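You operate a simulated robot arm through the tools that you are given. There is no shell and no other tool. Be economical: measure what you need, move in short steps, check, and stop when the job is done.

You are at the controls of a simulated robot arm. One attempt, no reset.

JOB
Empty both large vials into the basin and take their nest to the ready stand.
Fine: each vial goes back in the cream nest first; set it on top of the stand.
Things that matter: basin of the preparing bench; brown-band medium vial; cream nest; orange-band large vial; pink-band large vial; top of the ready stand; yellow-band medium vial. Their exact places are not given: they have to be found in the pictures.

The check looks at the end state, three seconds after you hand in, the way a careful person would. Anything else that was tipped, shoved, dropped, spilled or broken makes it a failure.

ROBOT AND FRAMES
A 7-joint arm with a two-finger parallel gripper on a trunk, on a base that drives. Base frame: it is fixed to the floor where the robot stands at the start and does not move with it; the origin is under the middle of the robot, x ahead of it, y to its left, z up; the surface under the hand at the start is at about z = 0.86. Lengths are in m, angles in degrees, forces in N, time in s.
Its first joint turns from -166.0 to 166.0 degrees. Places, roughly: basin of the preparing bench [0.7, 0.7, 0.9]; brown-band medium vial (3x3x7 cm) [1, 0.2, 0.9]; orange-band large vial (4x4x8 cm) [0.5, 0.2, 0.9]; pink-band large vial (4x4x8 cm) [0.5, 0.1, 0.9]; top of the ready stand [0.6, -0.8, 0.8]; yellow-band medium vial (3x3x7 cm) [1, 0.1, 0.9]. Payload 3.43 kg.
The TCP is the grasp point between the finger pads, 0.034 m short of the fingertips. In the tool frame z runs along the fingers and y along their closing line. The gripper opens to 0.128 m. The fingers are 0.024 m wide and 0.012 m thick; the gripper's body (0.048 by 0.13 m) begins 0.096 m behind the TCP.
Orientation is that of the tool frame in the base frame, as [roll, pitch, yaw] about the fixed x, y, z axes, in that order (R = Rz(yaw) Ry(pitch) Rx(roll)). With the fingers straight down and closing along the base's y, the tool's x points along the base's -x, its y along +y and its z along -z.

CONTROLS
- The arm moves only by the tool nudge_tool. Its argument "motion" is text: rows parted by semicolons, each of 7 numbers parted by spaces: the shift along the tool's x, y, z in units of 250 mm (1.0 is 250 mm), then the turn, a rotation vector about the tool's x, y, z in units of 45 degrees (1.0 is 45 degrees), then the gripper command, from -1 (shut) to 1 (fully open), values between in proportion. In form: dx dy dz ax ay az fingers; .... A call has 1 to 12 rows; each row is the pose to reach, as a shift and turn from the pose commanded when the call began, along the tool's axes at that moment. A call with a number of a shift or a turn outside -1 to 1 is refused whole. A row lasts 0.2 s, in which the tool goes at most 0.05 m and 8.6 degrees; a call with a longer step from one row to the next is refused whole, and so is a gripper value outside its range. Where a pose cannot be reached the arm comes as near as it can. A force on the tool above 40 N (or 10 N above the force at the start of the call, whichever is more), or a blocked arm, ends the call early, and 0.2 s more pass. Each finger travels about 0.153 m/s and halts on what it meets, pressing with about 41 N; the grip force reading is that of the motor and also rises with nothing between the fingers. The clock runs only during rows and for 0.2 s after the last one: add rows that repeat a pose to give the fingers time. The reply holds the time, the measured pose of the TCP, the force on the tool along the base axes, the opening and the grip force, in the units named above and with some noise, with the torque about the TCP (base axes, N m) and any sound that the robot's microphone picked up.
- Cameras (640 x 400 px; columns grow to the right, rows downward): "scene" is now at [0.19, 0.2172, 1.3762]; the picture's right is [-0.26, -0.97, 0.00], its down [-0.50, 0.13, -0.85] and it looks along [0.82, -0.22, -0.52] (base axes); focal length 214 px, centre (320, 200). "wrist" rides on the gripper at [0.076, -0.011, -0.16] in the tool frame; the picture's right is [0.15, 0.99, 0.00], its down [-0.88, 0.13, -0.46] and it looks along [-0.45, 0.07, 0.89] (tool axes); focal length 234 px, centre (320, 200).
- capture(camera): a new picture of that camera. The clock stands still meanwhile.
- drive_base(legs): drives the robot by 1 to 6 legs, each [ahead, turn to the left] in m and degrees, along the robot's own axes; the way and the turn of a leg run together, so that a leg with both is an arc; at most 1.5 m and 180 degrees a leg. The arm and the cameras ride along, it lands a little off, and it stops where it bumps. It gives what a move gives.
- pan_tilt(pan, tilt): turns the head with the scene camera to pan (to the left, within 120 degrees either way) and tilt (down, from -29 to 69), counted from straight ahead of the robot. It gives what a move gives.
- measure_at(camera, pixels): for up to 12 pixels [column, row] of the newest picture of that camera ("zoom" is the newest enlarged one), the place [x, y, z] in the base frame of the surface seen there, good to about 0.002 m, but the place of the scene camera against the robot may be out by one fixed shift of up to 0.012 m in any direction. The clock stands still meanwhile.
- zoom(camera, box): a new picture of the part [left, top, right, bottom] of that camera's present view, enlarged. The clock stands still meanwhile.
- hand_in(): hands the job in; it is judged then, once.

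Keep the steps short. Do not move on a guess: measure, check each grasp and each placing, and mend mistakes. In all there are 80 turns and 52 pictures (those below and enlarged ones count). Leave the gripper open and the arm clear of the work at the hand-in unless told otherwise, and finish with a single line.

The tools are called after "Call:" as name(argument=value, ...) on one line, values as JSON. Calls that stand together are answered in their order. nudge_tool: Moves the arm, as the interface text tells. Its arguments: {"type":"object","properties":{"motion":{"type":"string"}},"required":["motion"]} The other tools are called the same way: drive_base (legs) drives the base; pan_tilt (pan, tilt) turns the head that bears the scene camera; capture (camera) takes a picture; measure_at (camera, pixels) gives the place of the surface under pixels of a picture; zoom (camera, box) takes an enlarged picture of a part of a camera's view; hand_in () hands the job in.

At the start:

```text
clock: 0.0
eef_pos: [0.6704, -0.0061, 1.241]
ee_rot: [-180.0, 0.0, 179.9]
wrist_force: [-0.5, -0.6, 0.4]
ft_torque: [-0.01, -0.02, 0.02]
opening: 0.1279
grasp_force: 0.0
robot x, y, heading: [0.0007, 0.0019, -0.1]
head pan, tilt: [-15.0, 30.6]
```

scene: 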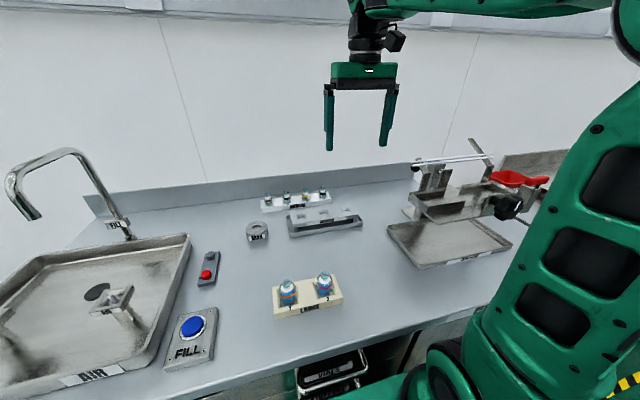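
wrist: 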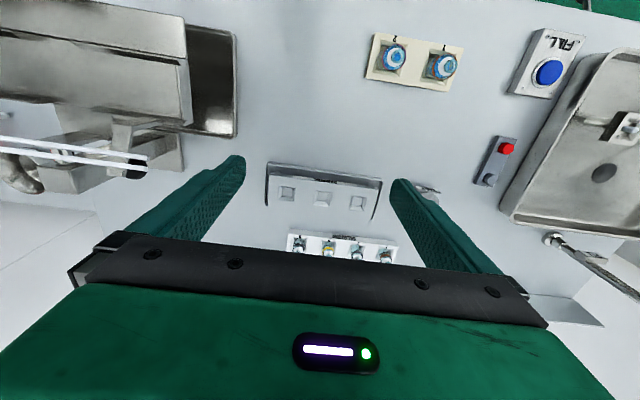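

The cream nest with two vials is at about (307,298) in the scene view, and the basin is on the left. I'll zoom in on both and measure afterwards.

Call:
zoom(camera="scene", box=[230, 250, 390, 350])

Call:
zoom(camera="scene", box=[0, 140, 260, 400])

Call:
measure_at(camera="scene", pixels=[[275, 296], [338, 283], [274, 316], [342, 301], [286, 283], [324, 275], [300, 330], [100, 295], [130, 320], [200, 327], [60, 330], [186, 240]])

Call:
measure_at(camera="wrist", pixels=[[375, 34], [462, 46], [366, 76], [450, 90], [398, 55], [445, 66], [610, 130], [420, 120]])

```text
4.00 times, centred on (310, 300) of scene
```

zoom: 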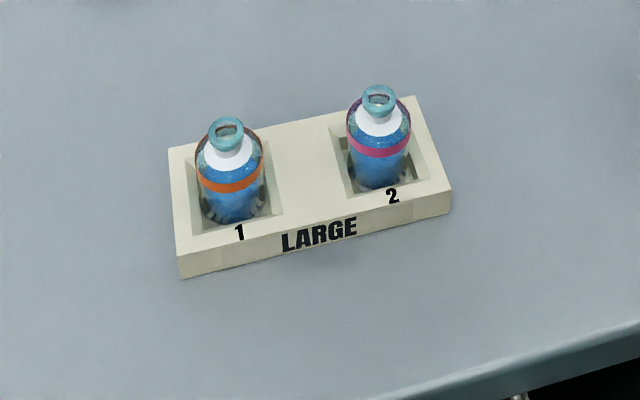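

```text
1.54 times, centred on (130, 270) of scene
```

zoom: 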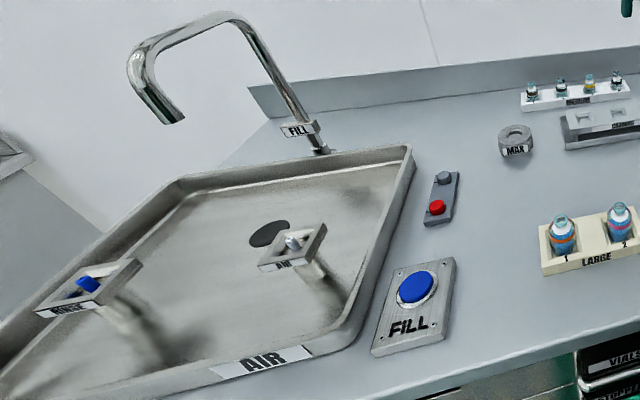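

```text
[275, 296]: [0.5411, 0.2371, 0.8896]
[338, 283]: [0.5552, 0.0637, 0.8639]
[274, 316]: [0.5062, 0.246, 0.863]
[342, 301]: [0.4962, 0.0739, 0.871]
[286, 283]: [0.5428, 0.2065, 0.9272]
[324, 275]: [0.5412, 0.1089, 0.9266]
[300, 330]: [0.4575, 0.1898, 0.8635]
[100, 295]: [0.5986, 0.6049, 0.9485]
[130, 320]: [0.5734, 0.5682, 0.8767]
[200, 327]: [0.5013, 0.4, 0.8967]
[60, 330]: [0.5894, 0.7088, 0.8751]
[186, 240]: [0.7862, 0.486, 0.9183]
```

```text
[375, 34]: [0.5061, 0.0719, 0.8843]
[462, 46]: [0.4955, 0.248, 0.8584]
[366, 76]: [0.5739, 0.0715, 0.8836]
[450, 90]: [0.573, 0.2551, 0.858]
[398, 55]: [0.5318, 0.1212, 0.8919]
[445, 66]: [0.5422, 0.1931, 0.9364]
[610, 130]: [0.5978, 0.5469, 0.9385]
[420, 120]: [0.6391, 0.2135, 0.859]
```

Both vials look open-topped and hold blue liquid. Next I'll pan the head left to see the basin, then right to see the ready stand.

Call:
pan_tilt(pan=45, tilt=38)

Call:
capture(camera="scene")

Call:
measure_at(camera="scene", pixels=[[320, 200], [250, 200], [400, 200], [320, 250], [250, 260], [400, 250], [320, 150], [200, 150], [400, 150], [450, 200], [450, 300], [350, 300]])

Call:
pan_tilt(pan=-55, tilt=38)

Call:
capture(camera="scene")

```text
clock: 1.3
eef_pos: [0.6542, -0.0064, 1.2508]
ee_rot: [179.9, 0.7, 179.9]
wrist_force: [0.3, -1.1, -0.4]
ft_torque: [0.0, 0.03, -0.01]
opening: 0.1281
grasp_force: 0.0
robot x, y, heading: [-0.0022, 0.005, -0.1]
head pan, tilt: [45.0, 38.0]
```

```text
47 pictures are left
```

scene: 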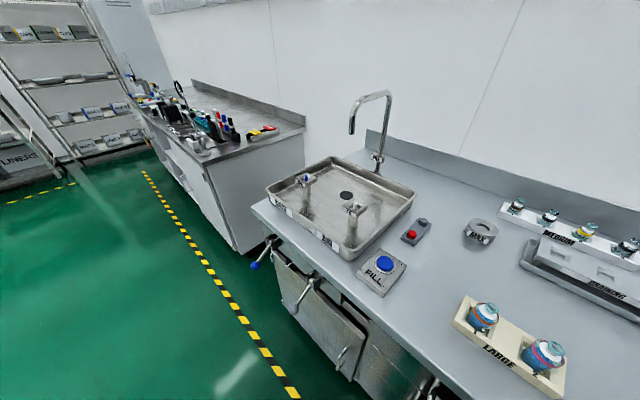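

```text
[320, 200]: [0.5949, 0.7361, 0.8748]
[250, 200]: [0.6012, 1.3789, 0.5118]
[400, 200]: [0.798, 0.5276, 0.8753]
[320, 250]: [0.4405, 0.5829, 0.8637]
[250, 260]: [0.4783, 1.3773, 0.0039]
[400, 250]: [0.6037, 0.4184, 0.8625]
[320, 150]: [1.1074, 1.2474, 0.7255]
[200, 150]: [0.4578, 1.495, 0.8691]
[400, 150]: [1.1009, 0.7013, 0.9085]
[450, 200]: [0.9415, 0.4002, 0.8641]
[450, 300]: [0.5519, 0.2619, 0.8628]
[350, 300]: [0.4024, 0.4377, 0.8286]
```

```text
clock: 3.1
eef_pos: [0.6552, -0.0052, 1.2494]
ee_rot: [-179.9, 0.6, 179.8]
wrist_force: [0.3, -0.4, 0.3]
ft_torque: [0.0, 0.01, 0.01]
opening: 0.128
grasp_force: 0.0
robot x, y, heading: [0.0003, 0.0043, -0.1]
head pan, tilt: [-55.0, 38.0]
```

```text
46 pictures are left
```

scene: 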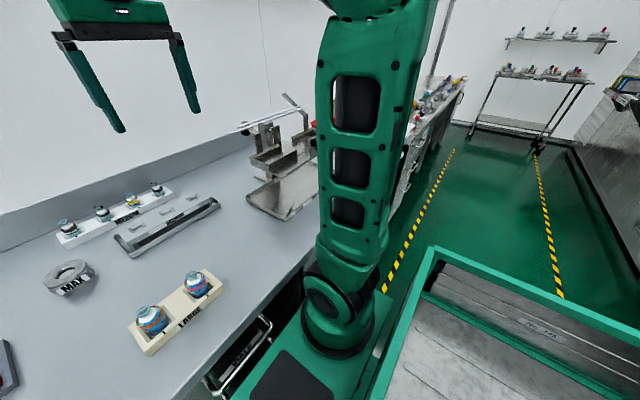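

The arm blocks the stand for now, so I'll look at that later. I'll enlarge the basin and vials from the left-turned head.

Call:
pan_tilt(pan=35, tilt=45)

Call:
zoom(camera="scene", box=[180, 60, 420, 280])

Call:
zoom(camera="wrist", box=[350, 10, 490, 110])

```text
clock: 4.7
eef_pos: [0.6526, -0.0074, 1.25]
ee_rot: [-180.0, 0.6, 179.9]
wrist_force: [-0.3, 0.1, 1.0]
ft_torque: [0.02, -0.01, 0.0]
opening: 0.1281
grasp_force: 0.0
robot x, y, heading: [0.0002, 0.0011, -0.0]
head pan, tilt: [35.0, 45.0]
```

```text
1.82 times, centred on (300, 170) of scene
```

zoom: 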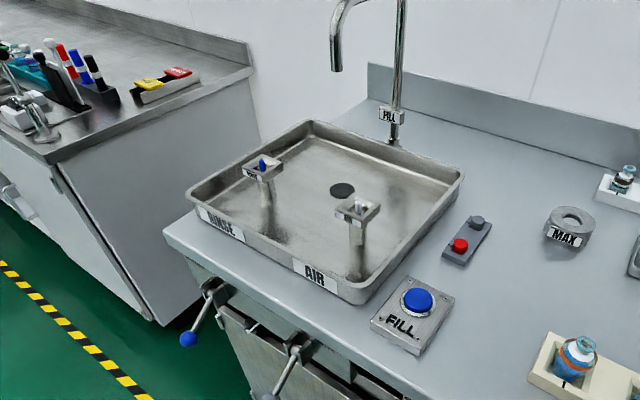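

```text
4.00 times, centred on (420, 60) of wrist
```

zoom: 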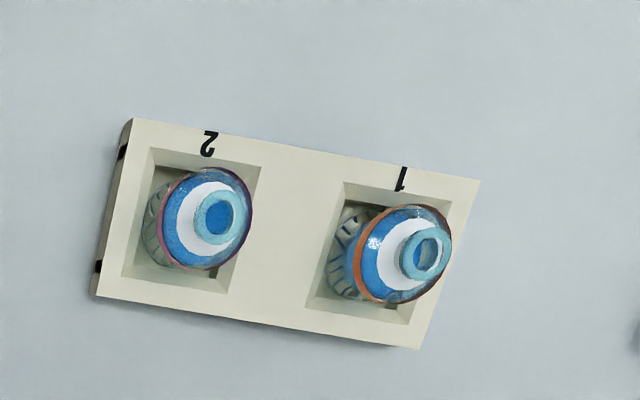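

The vials are open. I'll measure vial and nest points in the wrist zoom first, then re-zoom the basin and measure that.

Call:
measure_at(camera="zoom", pixels=[[133, 119], [480, 181], [420, 348], [98, 296], [218, 200], [435, 235], [409, 248], [152, 150], [263, 168], [345, 184], [452, 205], [210, 250]])

Call:
zoom(camera="scene", box=[180, 60, 420, 280])

Call:
measure_at(camera="zoom", pixels=[[312, 124], [462, 172], [355, 303], [190, 200], [342, 190], [360, 204], [378, 214], [338, 214], [262, 165], [336, 70], [400, 280], [440, 300]])

```text
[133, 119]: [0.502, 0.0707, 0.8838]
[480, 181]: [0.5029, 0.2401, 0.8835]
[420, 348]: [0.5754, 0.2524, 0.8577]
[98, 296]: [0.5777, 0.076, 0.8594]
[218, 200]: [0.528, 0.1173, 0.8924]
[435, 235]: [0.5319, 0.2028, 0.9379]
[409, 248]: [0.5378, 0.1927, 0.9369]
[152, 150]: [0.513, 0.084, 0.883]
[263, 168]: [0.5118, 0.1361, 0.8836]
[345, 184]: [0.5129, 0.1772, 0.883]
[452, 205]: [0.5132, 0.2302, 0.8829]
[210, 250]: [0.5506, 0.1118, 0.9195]
```

```text
1.82 times, centred on (300, 170) of scene
```

zoom: 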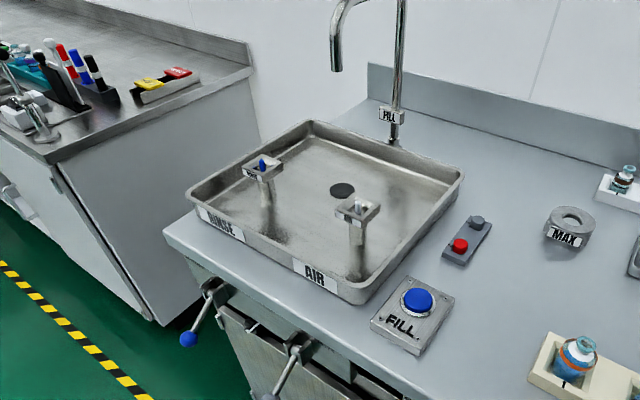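

```text
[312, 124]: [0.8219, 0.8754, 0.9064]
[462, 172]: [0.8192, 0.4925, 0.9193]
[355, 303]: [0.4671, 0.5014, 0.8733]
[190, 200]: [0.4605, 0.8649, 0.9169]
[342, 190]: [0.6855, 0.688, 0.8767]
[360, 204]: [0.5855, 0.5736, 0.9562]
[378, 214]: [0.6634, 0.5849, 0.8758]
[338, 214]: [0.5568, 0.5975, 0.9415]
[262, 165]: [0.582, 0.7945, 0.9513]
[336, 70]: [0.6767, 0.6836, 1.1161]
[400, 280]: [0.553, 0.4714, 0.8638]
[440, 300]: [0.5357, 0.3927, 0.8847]
```

Basin: rim x 0.46–0.82, y 0.49–0.87, rim top z about 0.918. The AIR nozzle is at (0.58, 0.59) and the spout tip at (0.68, 0.68, 1.12). I plan to pour near (0.71, 0.57). Next I'll look to the right for the stand.

Call:
pan_tilt(pan=-75, tilt=45)

Call:
capture(camera="scene")

Call:
measure_at(camera="scene", pixels=[[280, 200], [320, 200], [320, 300], [400, 250], [450, 200], [500, 300], [200, 300], [150, 150], [100, 200], [320, 120]])

```text
clock: 6.6
eef_pos: [0.6549, -0.0075, 1.2502]
ee_rot: [180.0, 0.6, 179.8]
wrist_force: [-0.2, 0.8, -0.6]
ft_torque: [0.01, -0.01, 0.01]
opening: 0.1279
grasp_force: 0.0
robot x, y, heading: [-0.001, 0.0034, -0.2]
head pan, tilt: [-75.0, 45.0]
```

```text
42 pictures are left
```

scene: 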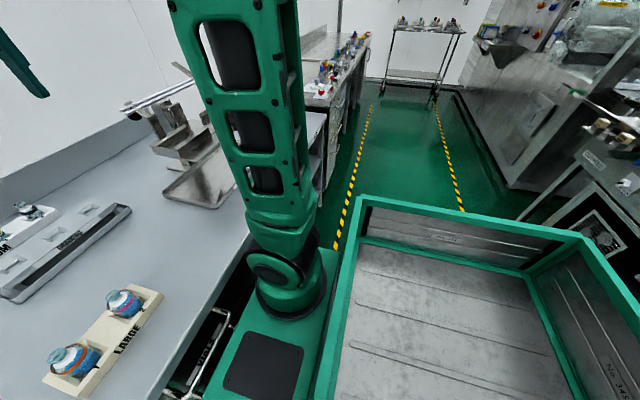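

```text
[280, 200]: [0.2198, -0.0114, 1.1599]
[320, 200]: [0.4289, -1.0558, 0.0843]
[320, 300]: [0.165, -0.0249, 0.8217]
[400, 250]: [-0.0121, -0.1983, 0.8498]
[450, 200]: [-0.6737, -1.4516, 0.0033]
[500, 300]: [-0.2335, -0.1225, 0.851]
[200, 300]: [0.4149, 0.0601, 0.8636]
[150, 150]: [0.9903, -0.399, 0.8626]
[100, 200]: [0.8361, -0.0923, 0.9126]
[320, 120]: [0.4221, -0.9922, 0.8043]
```

The green tray is the robot's own deck, and the stand is further right. The nest is very close to the arm column, so I'll back the base up a little to make room for an inclined grasp.

Call:
drive_base(legs=[[-0.2, 0]])

Call:
pan_tilt(pan=-35, tilt=30)

Call:
capture(camera="scene")

```text
clock: 8.2
eef_pos: [0.4535, -0.006, 1.251]
ee_rot: [-180.0, 0.7, 179.9]
wrist_force: [-0.6, 0.7, 0.1]
ft_torque: [-0.01, -0.02, 0.0]
opening: 0.128
grasp_force: 0.0
robot x, y, heading: [-0.2043, 0.0028, 0.1]
head pan, tilt: [-75.0, 45.0]
```

```text
clock: 9.3
eef_pos: [0.4383, -0.0067, 1.258]
ee_rot: [-180.0, 1.4, 179.8]
wrist_force: [0.4, 0.9, 0.3]
ft_torque: [0.0, -0.04, -0.01]
opening: 0.128
grasp_force: 0.1
robot x, y, heading: [-0.2042, 0.0043, -0.4]
head pan, tilt: [-35.0, 30.0]
```

```text
41 pictures are left
```

scene: 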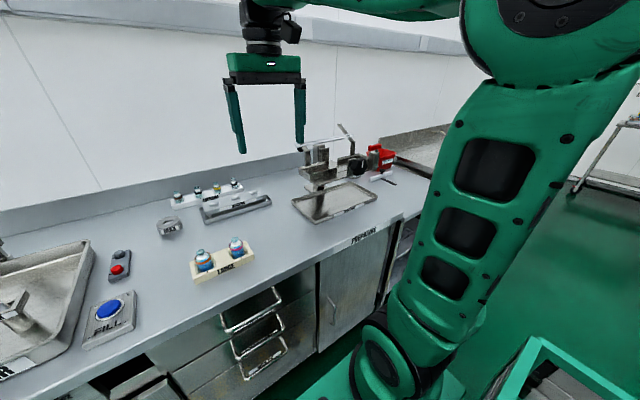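

The TCP is at (0.438, -0.007, 1.258), clear of everything. I'll move 0.2 m left to line up with the orange vial (y about 0.20) and pitch the tool 45° forward.

Call:
nudge_tool(motion="0 0.14 0 0 -0.167 0 0; 0 0.28 0 0 -0.333 0 0; 0 0.42 0 0 -0.5 0 0; 0 0.56 0 0 -0.667 0 0; 0 0.7 0 0 -0.833 0 0; 0 0.84 0 0 -1 0 0; 0 0.84 0 0 -1 0 0")

Call:
nudge_tool(motion="0 0 0 0 -0.16 0 0; 0 0 0 0 -0.32 0 0; 0 0 0 0 -0.32 0 0")

```text
clock: 10.9
eef_pos: [0.4379, 0.2047, 1.2584]
ee_rot: [180.0, 46.4, 180.0]
wrist_force: [-0.3, 1.1, 0.8]
ft_torque: [0.0, 0.02, 0.03]
opening: 0.0641
grasp_force: 0.1
robot x, y, heading: [-0.2001, 0.0052, -0.1]
head pan, tilt: [-35.0, 30.0]
```

```text
clock: 11.7
eef_pos: [0.4381, 0.2027, 1.2594]
ee_rot: [180.0, 60.9, 179.9]
wrist_force: [-0.7, -0.2, 0.8]
ft_torque: [0.0, -0.02, 0.01]
opening: 0.064
grasp_force: 0.0
robot x, y, heading: [-0.2032, 0.0034, 0.0]
head pan, tilt: [-35.0, 30.0]
```

The pitch works and the tool now points 29° below level. Before touching anything I'll test how far it can roll about its own axis.

Call:
nudge_tool(motion="0 0 0 0 0 -0.18 0; 0 0 0 0 0 -0.36 0; 0 0 0 0 0 -0.54 0; 0 0 0 0 0 -0.72 0; 0 0 0 0 0 -0.9 0; 0 0 0 0 0 -1 0")

Call:
nudge_tool(motion="0 0 0 0 0 -0.18 0; 0 0 0 0 0 -0.36 0; 0 0 0 0 0 -0.54 0; 0 0 0 0 0 -0.72 0; 0 0 0 0 0 -0.9 0; 0 0 0 0 0 -1 0")

Call:
nudge_tool(motion="0 0 0 0 0 -0.18 0; 0 0 0 0 0 -0.36 0; 0 0 0 0 0 -0.54 0; 0 0 0 0 0 -0.72 0; 0 0 0 0 0 -0.9 0; 0 0 0 0 0 -1 0")

Call:
nudge_tool(motion="0 0 0 0 0 -0.18 0; 0 0 0 0 0 -0.36 0; 0 0 0 0 0 -0.54 0; 0 0 0 0 0 -0.72 0; 0 0 0 0 0 -0.9 0; 0 0 0 0 0 -1 0")

```text
clock: 13.1
eef_pos: [0.4372, 0.2042, 1.2579]
ee_rot: [-128.3, 38.1, -116.0]
wrist_force: [-0.4, 1.4, 0.3]
ft_torque: [0.02, -0.01, 0.0]
opening: 0.0642
grasp_force: 0.0
robot x, y, heading: [-0.1987, 0.0039, 0.1]
head pan, tilt: [-35.0, 30.0]
```

```text
clock: 14.5
eef_pos: [0.4389, 0.2031, 1.2581]
ee_rot: [-119.3, -0.1, -89.9]
wrist_force: [0.3, -0.2, -0.1]
ft_torque: [0.03, 0.0, 0.0]
opening: 0.064
grasp_force: 0.1
robot x, y, heading: [-0.2026, 0.0033, -0.0]
head pan, tilt: [-35.0, 30.0]
```

```text
clock: 15.9
eef_pos: [0.4394, 0.2051, 1.2588]
ee_rot: [-128.4, -38.1, -63.9]
wrist_force: [-0.2, -0.3, -0.2]
ft_torque: [0.0, -0.02, -0.02]
opening: 0.0638
grasp_force: 0.0
robot x, y, heading: [-0.2001, 0.0052, 0.2]
head pan, tilt: [-35.0, 30.0]
```

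```text
clock: 17.3
eef_pos: [0.438, 0.2053, 1.259]
ee_rot: [179.8, -60.9, 0.1]
wrist_force: [-0.3, 0.2, 0.6]
ft_torque: [0.02, -0.01, 0.01]
opening: 0.0638
grasp_force: 0.1
robot x, y, heading: [-0.2003, 0.0002, -0.0]
head pan, tilt: [-35.0, 30.0]
```

The full 180° roll is available. With the camera now on top, I'll grasp in this pose and pour by rolling back. I'll take a wrist picture to aim.

Call:
capture(camera="wrist")

```text
40 pictures are left
```

wrist: 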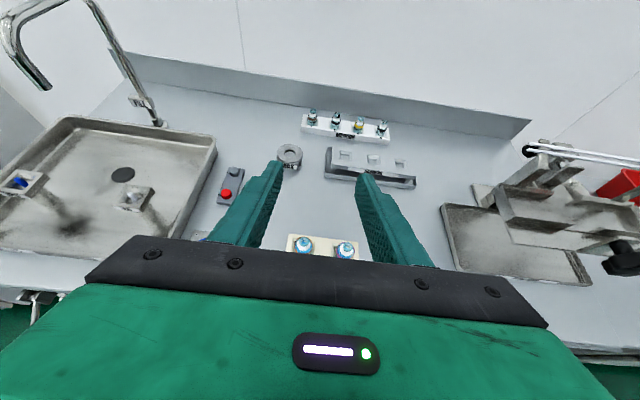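

Now I'll lower to the pre-grasp point, about 0.12 m behind the orange vial at (0.432, 0.203, 0.98), with the fingers at about 0.07.

Call:
nudge_tool(motion="-0.12 0 0.065 0 0 0 0.1; -0.24 0 0.13 0 0 0 0.1; -0.36 0 0.19 0 0 0 0.1; -0.48 0 0.255 0 0 0 0.1; -0.6 0 0.32 0 0 0 0.1; -0.72 0 0.38 0 0 0 0.1; -0.84 0.008 0.445 0 0 0 0.1; -0.93 0.008 0.49 0 0 0 0.1; -0.987 0.008 0.522 0 0 0 0.1; -0.987 0.008 0.522 0 0 0 0.1")

Call:
capture(camera="wrist")

Call:
capture(camera="scene")

```text
clock: 19.5
eef_pos: [0.4248, 0.2115, 0.973]
ee_rot: [-176.6, -58.8, -1.5]
wrist_force: [0.2, 1.0, 0.4]
ft_torque: [0.0, 0.01, -0.01]
opening: 0.0702
grasp_force: 0.1
robot x, y, heading: [-0.1987, 0.0003, 0.0]
head pan, tilt: [-35.0, 30.0]
```

```text
39 pictures are left
```

wrist: 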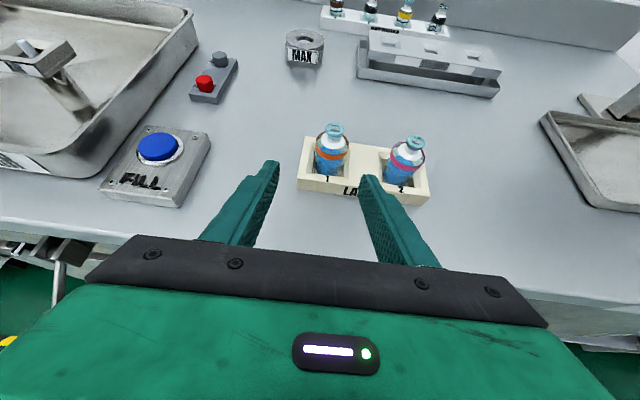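

```text
38 pictures are left
```

scene: 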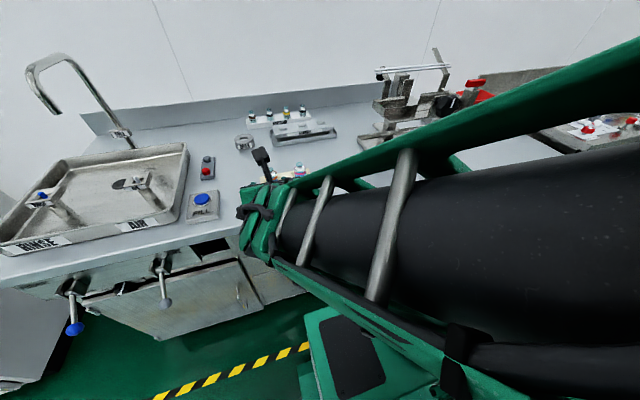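

The pose came out slightly off (about 8 mm and 3°), probably at the near limit. It should improve moving forward. I'll measure the vial and nest in the wrist view.

Call:
zoom(camera="wrist", box=[280, 100, 440, 220])

Call:
measure_at(camera="zoom", pixels=[[147, 230], [227, 218], [187, 230], [190, 225], [457, 258], [467, 270], [420, 260], [510, 275], [185, 100], [460, 145], [185, 180], [85, 310]])

```text
3.33 times, centred on (360, 160) of wrist
```

zoom: 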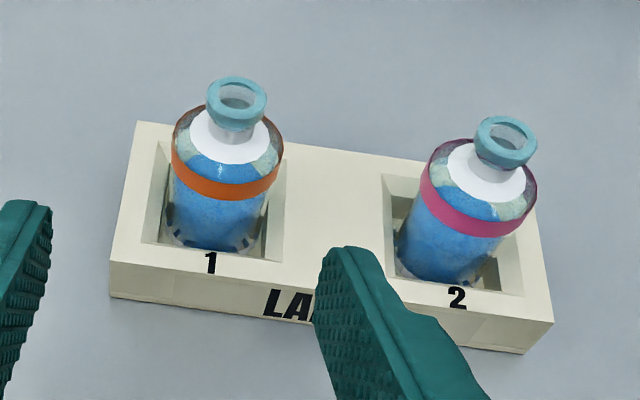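

```text
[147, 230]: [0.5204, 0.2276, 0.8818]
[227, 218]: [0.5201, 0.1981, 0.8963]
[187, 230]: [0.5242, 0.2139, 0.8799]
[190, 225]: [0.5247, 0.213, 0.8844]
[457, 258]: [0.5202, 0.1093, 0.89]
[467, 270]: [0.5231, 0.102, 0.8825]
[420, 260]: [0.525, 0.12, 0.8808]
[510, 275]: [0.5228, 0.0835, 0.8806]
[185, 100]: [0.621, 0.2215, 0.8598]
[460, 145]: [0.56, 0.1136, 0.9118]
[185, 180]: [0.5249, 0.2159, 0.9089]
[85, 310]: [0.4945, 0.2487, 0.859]
```

The orange vial's axis is at about (0.540, 0.199). I'll advance half-way and compare the reading before closing in.

Call:
nudge_tool(motion="-0.005 0.006 0.08 0 0 0 0.1; -0.01 0.012 0.16 0 0 0 0.1; -0.014 0.012 0.23 0 0 0 0.1; -0.014 0.012 0.23 0 0 0 0.1")

```text
clock: 20.2
eef_pos: [0.4651, 0.201, 0.9582]
ee_rot: [-166.6, -56.0, -11.6]
wrist_force: [1.9, -0.6, -1.1]
ft_torque: [0.01, 0.05, 0.02]
opening: 0.0704
grasp_force: 0.0
robot x, y, heading: [-0.2016, 0.0009, 0.3]
head pan, tilt: [-35.0, 30.0]
stopped in row 3: the arm was blocked; the commanded pose is now the measured one
```

The arm was blocked with the tool skewed, so I'll look before moving.

Call:
pan_tilt(pan=0, tilt=45)

Call:
capture(camera="scene")

```text
clock: 21.2
eef_pos: [0.464, 0.1981, 0.9577]
ee_rot: [-167.0, -56.1, -11.6]
wrist_force: [-0.5, 0.1, -0.2]
ft_torque: [0.0, 0.01, 0.04]
opening: 0.0702
grasp_force: 0.1
robot x, y, heading: [-0.2007, 0.0019, -0.1]
head pan, tilt: [0.0, 45.0]
```

```text
36 pictures are left
```

scene: 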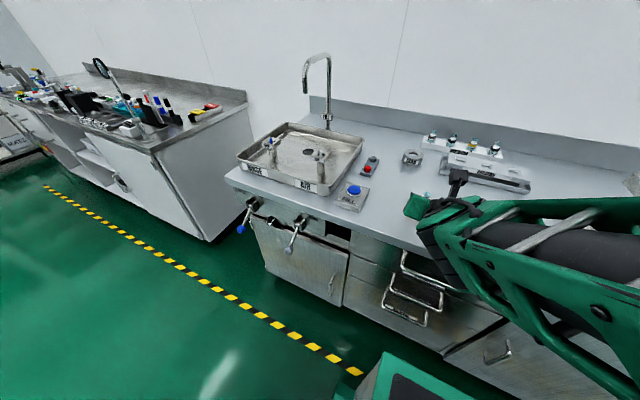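

This view doesn't match pan 0, because the basin appears nearly straight ahead. I'll measure known points to see whether the base or camera has turned.

Call:
measure_at(camera="scene", pixels=[[353, 190], [308, 152], [412, 157], [465, 145], [430, 207], [520, 230], [455, 190]])

Call:
capture(camera="wrist")

```text
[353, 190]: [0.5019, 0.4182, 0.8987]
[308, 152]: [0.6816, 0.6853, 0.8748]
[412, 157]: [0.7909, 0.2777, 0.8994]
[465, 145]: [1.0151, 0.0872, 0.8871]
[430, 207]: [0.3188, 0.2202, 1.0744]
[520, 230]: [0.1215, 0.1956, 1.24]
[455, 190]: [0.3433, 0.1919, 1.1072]
```

```text
35 pictures are left
```

wrist: 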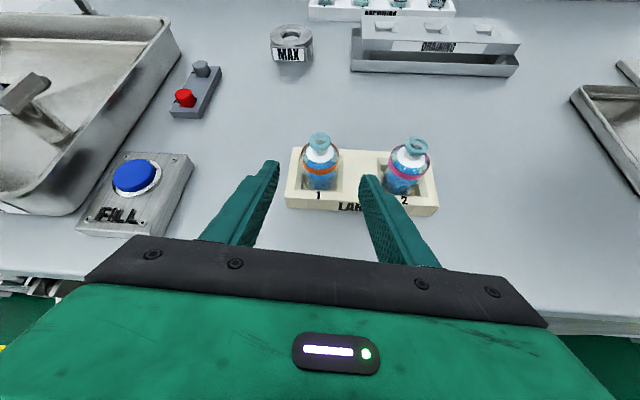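

The base frame is consistent, so the trunk has turned to reach and the arm is simply too folded. The fingertips haven't reached the nest, so I'll back the base up 0.2 m and realign from there.

Call:
drive_base(legs=[[-0.2, 0]])

```text
clock: 22.8
eef_pos: [0.2625, 0.1966, 0.958]
ee_rot: [-166.8, -55.9, -12.0]
wrist_force: [0.3, 0.1, -0.3]
ft_torque: [0.04, -0.02, 0.03]
opening: 0.0704
grasp_force: 0.1
robot x, y, heading: [-0.405, 0.0031, -0.1]
head pan, tilt: [0.0, 45.0]
```

Now I'll straighten the tool (small corrective turn) and bring it to (0.40, 0.199, 0.985).

Call:
nudge_tool(motion="0.1 -0.008 0.1 -0.017 0.018 -0.037 0.1; 0.2 -0.016 0.2 -0.034 0.036 -0.075 0.1; 0.3 -0.025 0.3 -0.05 0.055 -0.113 0.1; 0.39 -0.033 0.402 -0.067 0.073 -0.15 0.1; 0.39 -0.033 0.402 -0.067 0.073 -0.15 0.1; 0.39 -0.033 0.402 -0.067 0.073 -0.15 0.1")

```text
clock: 24.2
eef_pos: [0.3903, 0.1952, 0.9929]
ee_rot: [179.8, -60.8, -0.1]
wrist_force: [-0.4, 1.0, -0.1]
ft_torque: [0.02, 0.03, -0.01]
opening: 0.0703
grasp_force: 0.1
robot x, y, heading: [-0.4047, 0.0009, -0.1]
head pan, tilt: [0.0, 45.0]
```

The orientation is good now. I'll advance along the tool axis, stopping short to check.

Call:
nudge_tool(motion="0 -0.008 0.13 0 0 0 0.1; 0 -0.016 0.26 0 0 0 0.1; 0 -0.016 0.36 0 0 0 0.1; 0 -0.016 0.36 0 0 0 0.1")

Call:
capture(camera="wrist")

Call:
measure_at(camera="wrist", pixels=[[326, 218], [309, 218], [342, 218], [420, 225], [326, 240], [326, 200]])

```text
clock: 25.2
eef_pos: [0.4661, 0.2016, 0.9488]
ee_rot: [180.0, -60.7, 0.0]
wrist_force: [-0.2, -0.5, -0.5]
ft_torque: [-0.05, 0.0, 0.01]
opening: 0.0704
grasp_force: 0.1
robot x, y, heading: [-0.4065, 0.0024, -0.3]
head pan, tilt: [0.0, 45.0]
```

```text
34 pictures are left
```

wrist: 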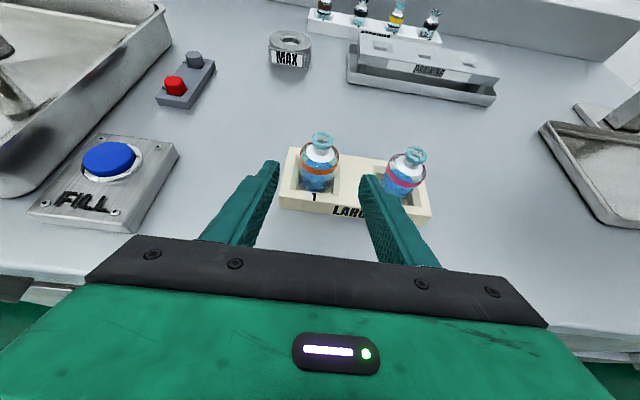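

```text
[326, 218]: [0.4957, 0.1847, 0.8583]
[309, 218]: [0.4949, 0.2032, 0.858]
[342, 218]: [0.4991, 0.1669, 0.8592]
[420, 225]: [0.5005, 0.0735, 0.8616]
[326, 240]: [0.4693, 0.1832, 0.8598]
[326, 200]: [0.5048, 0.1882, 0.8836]
```

The vial sits centred between the fingertips (vial at column 319, tips at 280 and 360). I'll check the vial face before the final advance.

Call:
measure_at(camera="wrist", pixels=[[319, 182], [303, 180], [335, 180], [318, 170], [318, 160], [321, 148], [322, 136], [400, 192], [404, 180], [404, 152]])

```text
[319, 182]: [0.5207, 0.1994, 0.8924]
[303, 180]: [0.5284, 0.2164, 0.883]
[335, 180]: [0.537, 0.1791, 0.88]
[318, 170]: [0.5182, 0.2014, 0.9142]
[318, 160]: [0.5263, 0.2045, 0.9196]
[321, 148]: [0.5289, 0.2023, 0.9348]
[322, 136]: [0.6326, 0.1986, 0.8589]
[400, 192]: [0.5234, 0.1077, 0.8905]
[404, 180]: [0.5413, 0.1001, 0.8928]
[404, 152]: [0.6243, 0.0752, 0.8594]
```

The vial's axis is at (0.540, 0.200) and its shoulder at z about 0.918. I'll advance to TCP (0.524, 0.200, 0.917), which keeps the tips about 7 mm above the nest top.

Call:
nudge_tool(motion="0 0.003 0.09 0 0 0 0.1; 0 0.006 0.18 0 0 0 0.1; 0 0.006 0.265 0 0 0 0.1; 0 0.006 0.265 0 0 0 0.1")

Call:
capture(camera="wrist")

```text
clock: 26.2
eef_pos: [0.5232, 0.1999, 0.9176]
ee_rot: [-180.0, -60.9, -0.1]
wrist_force: [0.1, 0.4, 0.2]
ft_torque: [0.01, -0.01, 0.01]
opening: 0.0703
grasp_force: 0.0
robot x, y, heading: [-0.4053, 0.0017, -0.4]
head pan, tilt: [0.0, 45.0]
```

```text
33 pictures are left
```

wrist: 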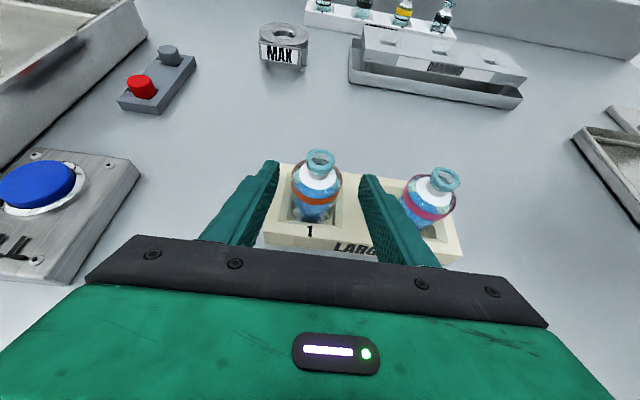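

The vial is between the pads, so I'll close on it.

Call:
nudge_tool(motion="0 0 0 0 0 0 -0.2; 0 0 0 0 0 0 -0.5; 0 0 0 0 0 0 -0.5; 0 0 0 0 0 0 -0.5")

Call:
capture(camera="wrist")

```text
clock: 27.2
eef_pos: [0.5232, 0.199, 0.9179]
ee_rot: [-180.0, -60.7, 0.0]
wrist_force: [-0.5, 0.2, 0.4]
ft_torque: [0.02, 0.01, 0.02]
opening: 0.0377
grasp_force: 41.1
robot x, y, heading: [-0.4026, 0.0002, -0.0]
head pan, tilt: [0.0, 45.0]
```

```text
32 pictures are left
```

wrist: 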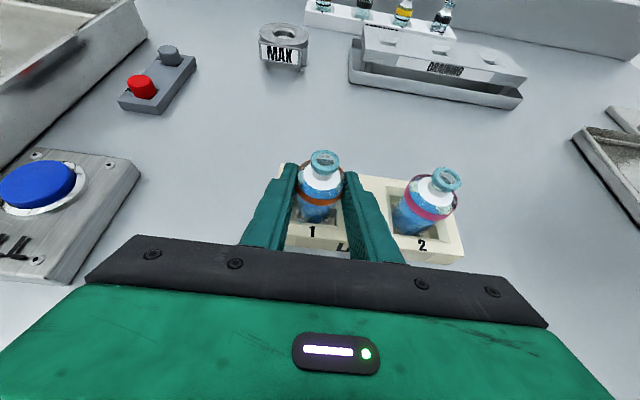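

It's gripped at an opening of 0.0377 and 41 N. I'll lift straight up by about 0.15 m.

Call:
nudge_tool(motion="0.052 0 -0.029 0 0 0 -0.5; 0.14 0 -0.078 0 0 0 -0.5; 0.23 0 -0.129 0 0 0 -0.5; 0.32 0 -0.179 0 0 0 -0.5; 0.41 0 -0.229 0 0 0 -0.5; 0.5 0 -0.28 0 0 0 -0.5; 0.52 0 -0.29 0 0 0 -0.5; 0.52 0 -0.29 0 0 0 -0.5")

Call:
capture(camera="wrist")

```text
clock: 29.0
eef_pos: [0.5234, 0.1996, 1.0678]
ee_rot: [180.0, -60.8, 0.0]
wrist_force: [0.5, 0.6, -1.0]
ft_torque: [0.01, 0.01, 0.02]
opening: 0.0376
grasp_force: 40.8
robot x, y, heading: [-0.4029, 0.0035, -0.3]
head pan, tilt: [0.0, 45.0]
```

```text
31 pictures are left
```

wrist: 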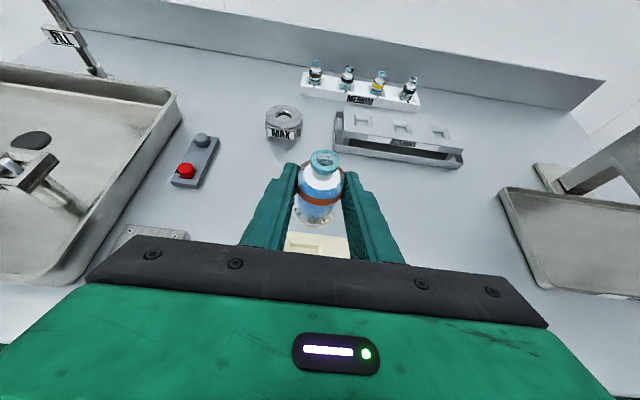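

The vial is lifted cleanly. The basin is too far from here, so I'll drive ahead 0.2 m with the vial upright at z 1.07, which keeps it clear of everything.

Call:
drive_base(legs=[[0.2, 0]])

Call:
nudge_tool(motion="0 -0.12 0 0 0 0 -0.5; 0 -0.24 0 0 0 0 -0.5; 0 -0.36 0 0 0 0 -0.5; 0 -0.48 0 0 0 0 -0.5; 0 -0.6 0 0 0 0 -0.5; 0 -0.72 0 0 0 0 -0.5; 0 -0.76 0 0 0 0 -0.5; 0 -0.76 0 0 0 0 -0.5")

```text
clock: 30.7
eef_pos: [0.7274, 0.1999, 1.0681]
ee_rot: [180.0, -60.8, 0.0]
wrist_force: [0.1, -0.7, -0.2]
ft_torque: [-0.02, 0.02, 0.0]
opening: 0.0377
grasp_force: 41.0
robot x, y, heading: [-0.1957, 0.0014, -0.0]
head pan, tilt: [0.0, 45.0]
```

```text
clock: 32.5
eef_pos: [0.7151, 0.391, 1.0797]
ee_rot: [-179.9, -61.6, -0.1]
wrist_force: [0.5, -0.4, -0.4]
ft_torque: [0.0, 0.03, 0.0]
opening: 0.0377
grasp_force: 41.1
robot x, y, heading: [-0.1995, -0.001, -0.2]
head pan, tilt: [0.0, 45.0]
```

Now I'll go the rest of the way over the basin, to about (0.695, 0.56, 1.08), while yawing 30° left.

Call:
nudge_tool(motion="-0.007 -0.113 -0.012 0.097 0 -0.054 -0.5; -0.013 -0.227 -0.023 0.194 0 -0.108 -0.5; -0.02 -0.34 -0.035 0.291 0 -0.162 -0.5; -0.027 -0.453 -0.047 0.388 0 -0.217 -0.5; -0.033 -0.567 -0.058 0.485 0 -0.271 -0.5; -0.04 -0.68 -0.07 0.582 0 -0.325 -0.5; -0.04 -0.68 -0.07 0.582 0 -0.325 -0.5")

Call:
pan_tilt(pan=20, tilt=35)

Call:
capture(camera="scene")

Call:
capture(camera="wrist")

```text
clock: 34.1
eef_pos: [0.6942, 0.5607, 1.0804]
ee_rot: [179.5, -61.4, 30.6]
wrist_force: [0.0, -0.7, -0.6]
ft_torque: [0.02, 0.03, -0.01]
opening: 0.0374
grasp_force: 41.1
robot x, y, heading: [-0.1964, 0.0013, -0.1]
head pan, tilt: [0.0, 45.0]
```

```text
clock: 34.9
eef_pos: [0.6937, 0.5615, 1.0794]
ee_rot: [179.5, -61.4, 30.7]
wrist_force: [0.2, 0.3, -0.8]
ft_torque: [-0.01, 0.02, 0.0]
opening: 0.0375
grasp_force: 41.2
robot x, y, heading: [-0.1955, 0.0008, -0.1]
head pan, tilt: [20.0, 35.0]
```

```text
30 pictures are left
```

scene: 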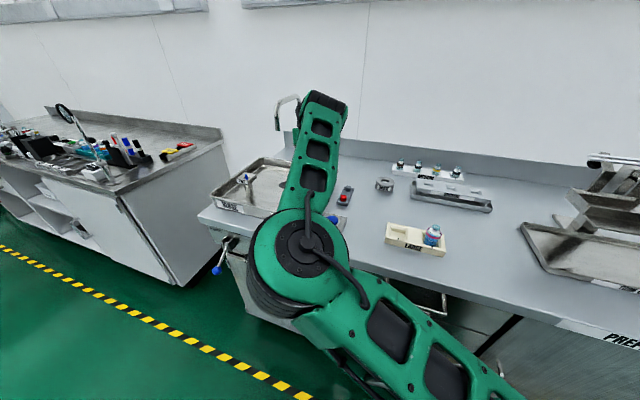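

```text
29 pictures are left
```

wrist: 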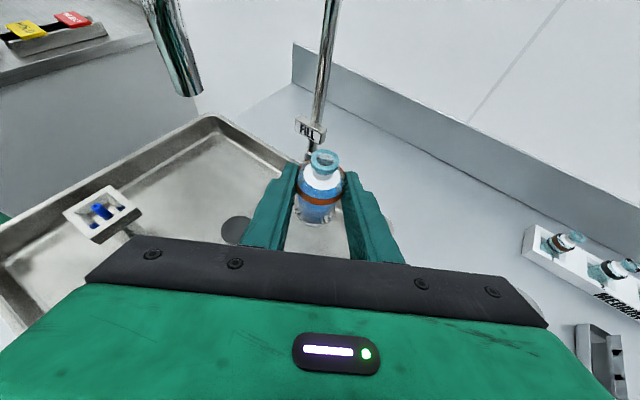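

The right-hand wall is a bit close for the swing of the mouth, so I'll shift 4 cm left. Then I'll start the roll gently.

Call:
nudge_tool(motion="0.011 -0.08 0.02 0 0 0 -0.5; 0.023 -0.158 0.041 0 0 0 -0.5; 0.023 -0.158 0.041 0 0 0 -0.5")

Call:
nudge_tool(motion="0 0 0 0 0 0.083 -0.5; 0 0 0 0 0 0.167 -0.5; 0 0 0 0 0 0.25 -0.5; 0 0 0 0 0 0.333 -0.5; 0 0 0 0 0 0.417 -0.5; 0 0 0 0 0 0.5 -0.5; 0 0 0 0 0 0.583 -0.5; 0 0 0 0 0 0.667 -0.5; 0 0 0 0 0 0.75 -0.5; 0 0 0 0 0 0.833 -0.5; 0 0 0 0 0 0.917 -0.5; 0 0 0 0 0 1 -0.5")

Call:
capture(camera="wrist")

```text
clock: 35.7
eef_pos: [0.6848, 0.601, 1.0791]
ee_rot: [179.4, -61.3, 30.6]
wrist_force: [-0.6, -0.2, -0.3]
ft_torque: [-0.03, 0.02, 0.01]
opening: 0.0378
grasp_force: 41.3
robot x, y, heading: [-0.1975, 0.0023, 0.1]
head pan, tilt: [20.0, 35.0]
```

```text
clock: 38.3
eef_pos: [0.6832, 0.6014, 1.0792]
ee_rot: [-127.8, -38.6, -34.4]
wrist_force: [0.0, 0.0, -0.9]
ft_torque: [-0.01, 0.01, -0.06]
opening: 0.0377
grasp_force: 40.9
robot x, y, heading: [-0.1992, 0.0012, -0.3]
head pan, tilt: [20.0, 35.0]
```

```text
28 pictures are left
```

wrist: 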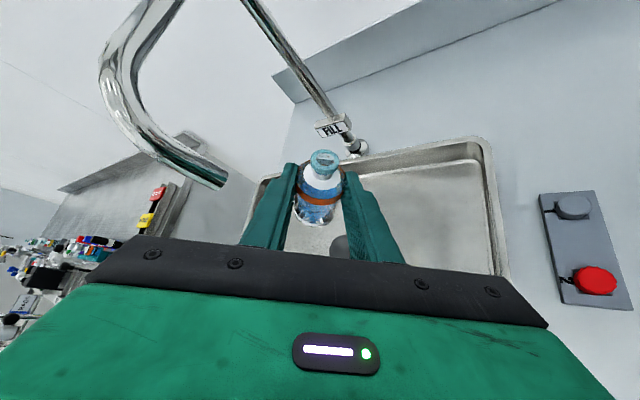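

The vial is tilted toward the basin's right-hand area with no spill yet, and the spout is clear. I'll continue rolling slowly.

Call:
nudge_tool(motion="0 0 0 0 0 0.083 -0.5; 0 0 0 0 0 0.167 -0.5; 0 0 0 0 0 0.25 -0.5; 0 0 0 0 0 0.333 -0.5; 0 0 0 0 0 0.417 -0.5; 0 0 0 0 0 0.5 -0.5; 0 0 0 0 0 0.583 -0.5; 0 0 0 0 0 0.667 -0.5; 0 0 0 0 0 0.75 -0.5; 0 0 0 0 0 0.833 -0.5; 0 0 0 0 0 0.917 -0.5; 0 0 0 0 0 1 -0.5")

Call:
capture(camera="wrist")

```text
clock: 40.9
eef_pos: [0.6835, 0.5992, 1.0789]
ee_rot: [-118.6, -0.2, -60.0]
wrist_force: [-0.4, -0.9, 0.0]
ft_torque: [0.0, 0.02, -0.03]
opening: 0.0373
grasp_force: 41.1
robot x, y, heading: [-0.2008, 0.0, -0.3]
head pan, tilt: [20.0, 35.0]
```

```text
27 pictures are left
```

wrist: 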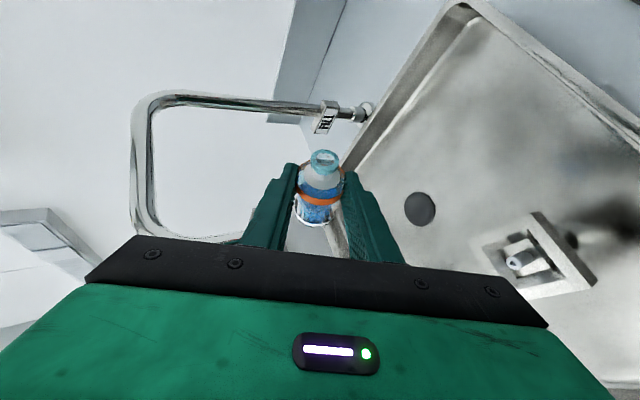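

The vial is now at 77° and nothing has poured yet. I'll continue past horizontal.

Call:
nudge_tool(motion="0 0 0 0 0 0.083 -0.5; 0 0 0 0 0 0.167 -0.5; 0 0 0 0 0 0.25 -0.5; 0 0 0 0 0 0.333 -0.5; 0 0 0 0 0 0.417 -0.5; 0 0 0 0 0 0.5 -0.5; 0 0 0 0 0 0.583 -0.5; 0 0 0 0 0 0.667 -0.5; 0 0 0 0 0 0.75 -0.5; 0 0 0 0 0 0.833 -0.5; 0 0 0 0 0 0.917 -0.5; 0 0 0 0 0 1 -0.5")

Call:
nudge_tool(motion="0 0 0 0 0 0.12 -0.5; 0 0 0 0 0 0.24 -0.5; 0 0 0 0 0 0.36 -0.5; 0 0 0 0 0 0.48 -0.5; 0 0 0 0 0 0.6 -0.5; 0 0 0 0 0 0.72 -0.5; 0 0 0 0 0 0.84 -0.5; 0 0 0 0 0 0.96 -0.5; 0 0 0 0 0 0.96 -0.5; 0 0 0 0 0 0.96 -0.5; 0 0 0 0 0 0.96 -0.5; 0 0 0 0 0 0.96 -0.5")

Call:
capture(camera="wrist")

```text
clock: 43.5
eef_pos: [0.6844, 0.6011, 1.0783]
ee_rot: [-127.6, 38.2, -85.5]
wrist_force: [0.5, -0.9, -0.2]
ft_torque: [0.02, 0.01, -0.02]
opening: 0.0377
grasp_force: 41.0
robot x, y, heading: [-0.1952, -0.0014, -0.2]
head pan, tilt: [20.0, 35.0]
```

```text
clock: 46.1
eef_pos: [0.6844, 0.5998, 1.0794]
ee_rot: [-176.1, 61.3, -145.7]
wrist_force: [-0.5, -0.2, 0.4]
ft_torque: [-0.02, 0.03, 0.01]
opening: 0.0377
grasp_force: 40.9
robot x, y, heading: [-0.1972, -0.0003, -0.2]
head pan, tilt: [20.0, 35.0]
```

```text
26 pictures are left
```

wrist: 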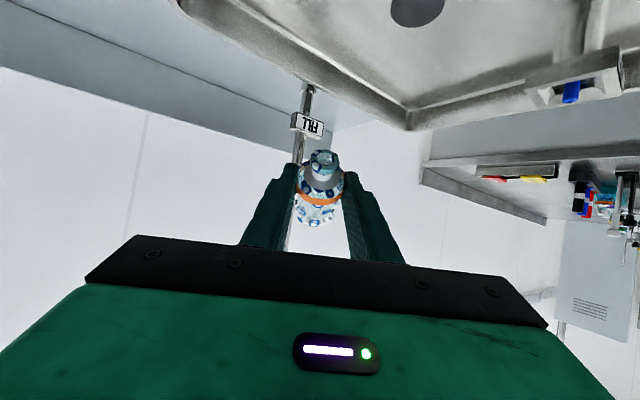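

It's pouring. I'll raise the tool to about level so the vial inverts more, then hold to drain.

Call:
nudge_tool(motion="0 0 0 0 -0.1 0 -0.5; 0 0 0 0 -0.2 0 -0.5; 0 0 0 0 -0.3 0 -0.5; 0 0 0 0 -0.4 0 -0.5; 0 0 0 0 -0.5 0 -0.5; 0 0 0 0 -0.6 0 -0.5; 0 0 0 0 -0.65 0 -0.5; 0 0 0 0 -0.65 0 -0.5; 0 0 0 0 -0.65 0 -0.5; 0 0 0 0 -0.65 0 -0.5; 0 0 0 0 -0.65 0 -0.5; 0 0 0 0 -0.65 0 -0.5")

Call:
nudge_tool(motion="0 0 0 0 0 0 -0.5; 0 0 0 0 0 0 -0.5; 0 0 0 0 0 0 -0.5; 0 0 0 0 0 0 -0.5; 0 0 0 0 0 0 -0.5; 0 0 0 0 0 0 -0.5; 0 0 0 0 0 0 -0.5; 0 0 0 0 0 0 -0.5; 0 0 0 0 0 0 -0.5; 0 0 0 0 0 0 -0.5; 0 0 0 0 0 0 -0.5; 0 0 0 0 0 0 -0.5")

Call:
zoom(camera="wrist", box=[260, 130, 380, 250])

```text
clock: 48.7
eef_pos: [0.6838, 0.6005, 1.0782]
ee_rot: [-71.0, 88.1, -40.1]
wrist_force: [-0.3, 0.0, -0.1]
ft_torque: [0.0, 0.0, 0.0]
opening: 0.0378
grasp_force: 40.8
robot x, y, heading: [-0.1955, 0.0031, -0.3]
head pan, tilt: [20.0, 35.0]
```

```text
clock: 51.3
eef_pos: [0.6845, 0.6009, 1.0775]
ee_rot: [-71.1, 87.9, -40.2]
wrist_force: [-0.4, -0.7, -0.4]
ft_torque: [-0.02, -0.01, -0.02]
opening: 0.0376
grasp_force: 41.3
robot x, y, heading: [-0.2005, -0.001, -0.2]
head pan, tilt: [20.0, 35.0]
```

```text
3.33 times, centred on (320, 190) of wrist
```

zoom: 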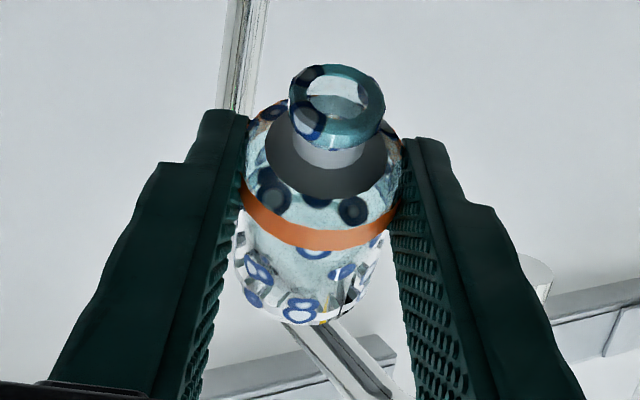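

The vial looks drained apart from blue ring-like spots, so I'll tip it further and wait to see whether they change.

Call:
nudge_tool(motion="0 0 0 0 -0.12 0 -0.5; 0 0 0 0 -0.24 0 -0.5; 0 0 0 0 -0.36 0 -0.5; 0 0 0 0 -0.45 0 -0.5; 0 0 0 0 -0.45 0 -0.5; 0 0 0 0 -0.45 0 -0.5; 0 0 0 0 -0.45 0 -0.5; 0 0 0 0 -0.45 0 -0.5; 0 0 0 0 -0.45 0 -0.5; 0 0 0 0 -0.45 0 -0.5; 0 0 0 0 -0.45 0 -0.5; 0 0 0 0 -0.45 0 -0.5")

Call:
zoom(camera="wrist", box=[260, 130, 380, 250])

```text
clock: 53.9
eef_pos: [0.6843, 0.5994, 1.0795]
ee_rot: [-5.4, 69.0, 26.1]
wrist_force: [-0.8, -0.1, -0.4]
ft_torque: [0.01, 0.0, 0.0]
opening: 0.0375
grasp_force: 41.0
robot x, y, heading: [-0.1999, -0.0026, -0.2]
head pan, tilt: [20.0, 35.0]
```

```text
3.33 times, centred on (320, 190) of wrist
```

zoom: 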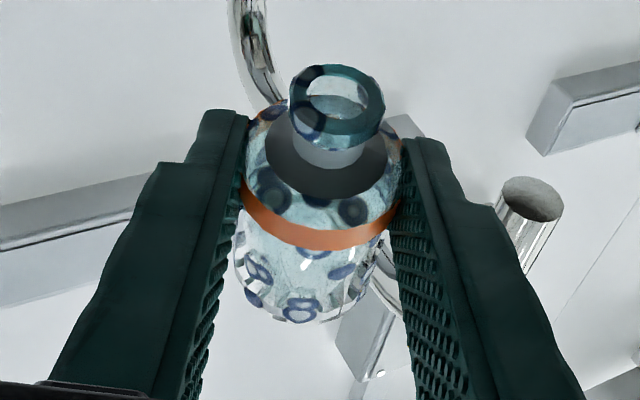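

The spots are unchanged, so they are only residue and the vial is empty. I'll undo the turn: pitch back, then roll upright over the basin.

Call:
nudge_tool(motion="0 0 0 0 0.18 0 -0.5; 0 0 0 0 0.36 0 -0.5; 0 0 0 0 0.54 0 -0.5; 0 0 0 0 0.72 0 -0.5; 0 0 0 0 0.9 0 -0.5; 0 0 0 0 1 0 -0.5")

Call:
nudge_tool(motion="0 0 0 0 0.1 0 -0.5; 0 0 0 0 0.1 0 -0.5")

Call:
nudge_tool(motion="0 0 0 0 0 -0.18 -0.5; 0 0 0 0 0 -0.36 -0.5; 0 0 0 0 0 -0.54 -0.5; 0 0 0 0 0 -0.72 -0.5; 0 0 0 0 0 -0.9 -0.5; 0 0 0 0 0 -1 -0.5")

Call:
nudge_tool(motion="0 0 0 0 0 -0.18 -0.5; 0 0 0 0 0 -0.36 -0.5; 0 0 0 0 0 -0.54 -0.5; 0 0 0 0 0 -0.72 -0.5; 0 0 0 0 0 -0.9 -0.5; 0 0 0 0 0 -1 -0.5")

Call:
nudge_tool(motion="0 0 0 0 0 -0.18 -0.5; 0 0 0 0 0 -0.36 -0.5; 0 0 0 0 0 -0.54 -0.5; 0 0 0 0 0 -0.72 -0.5; 0 0 0 0 0 -0.9 -0.5; 0 0 0 0 0 -1 -0.5")

Call:
nudge_tool(motion="0 0 0 0 0 -0.18 -0.5; 0 0 0 0 0 -0.36 -0.5; 0 0 0 0 0 -0.54 -0.5; 0 0 0 0 0 -0.72 -0.5; 0 0 0 0 0 -0.9 -0.5; 0 0 0 0 0 -0.96 -0.5")

```text
clock: 55.3
eef_pos: [0.683, 0.5999, 1.078]
ee_rot: [-175.4, 65.6, -144.8]
wrist_force: [-0.1, -0.2, -1.3]
ft_torque: [0.03, -0.05, 0.0]
opening: 0.0378
grasp_force: 40.4
robot x, y, heading: [-0.1999, 0.0038, -0.1]
head pan, tilt: [20.0, 35.0]
```

```text
clock: 55.9
eef_pos: [0.6833, 0.6013, 1.0795]
ee_rot: [-176.1, 61.2, -145.6]
wrist_force: [0.4, 0.8, -0.2]
ft_torque: [0.02, 0.01, 0.01]
opening: 0.0375
grasp_force: 41.3
robot x, y, heading: [-0.1946, 0.0016, 0.1]
head pan, tilt: [20.0, 35.0]
```

```text
clock: 57.3
eef_pos: [0.6845, 0.6011, 1.0781]
ee_rot: [-126.6, 36.6, -84.1]
wrist_force: [1.0, 0.0, -0.7]
ft_torque: [0.0, 0.01, -0.04]
opening: 0.0375
grasp_force: 40.9
robot x, y, heading: [-0.1984, 0.0017, 0.1]
head pan, tilt: [20.0, 35.0]
```

```text
clock: 58.7
eef_pos: [0.6845, 0.601, 1.0778]
ee_rot: [-118.5, -2.0, -59.0]
wrist_force: [0.3, -0.6, -0.1]
ft_torque: [-0.01, 0.01, -0.02]
opening: 0.0375
grasp_force: 41.2
robot x, y, heading: [-0.2012, 0.005, -0.3]
head pan, tilt: [20.0, 35.0]
```

```text
clock: 60.1
eef_pos: [0.6842, 0.6009, 1.0784]
ee_rot: [-128.8, -40.1, -32.7]
wrist_force: [0.8, 0.3, -0.2]
ft_torque: [0.02, 0.02, 0.02]
opening: 0.0377
grasp_force: 40.8
robot x, y, heading: [-0.1952, 0.0015, -0.1]
head pan, tilt: [20.0, 35.0]
```

```text
clock: 61.5
eef_pos: [0.6839, 0.6008, 1.0785]
ee_rot: [179.2, -61.3, 30.8]
wrist_force: [0.7, -0.3, -1.4]
ft_torque: [-0.04, 0.03, -0.01]
opening: 0.0376
grasp_force: 40.8
robot x, y, heading: [-0.1979, 0.0006, -0.0]
head pan, tilt: [20.0, 35.0]
```

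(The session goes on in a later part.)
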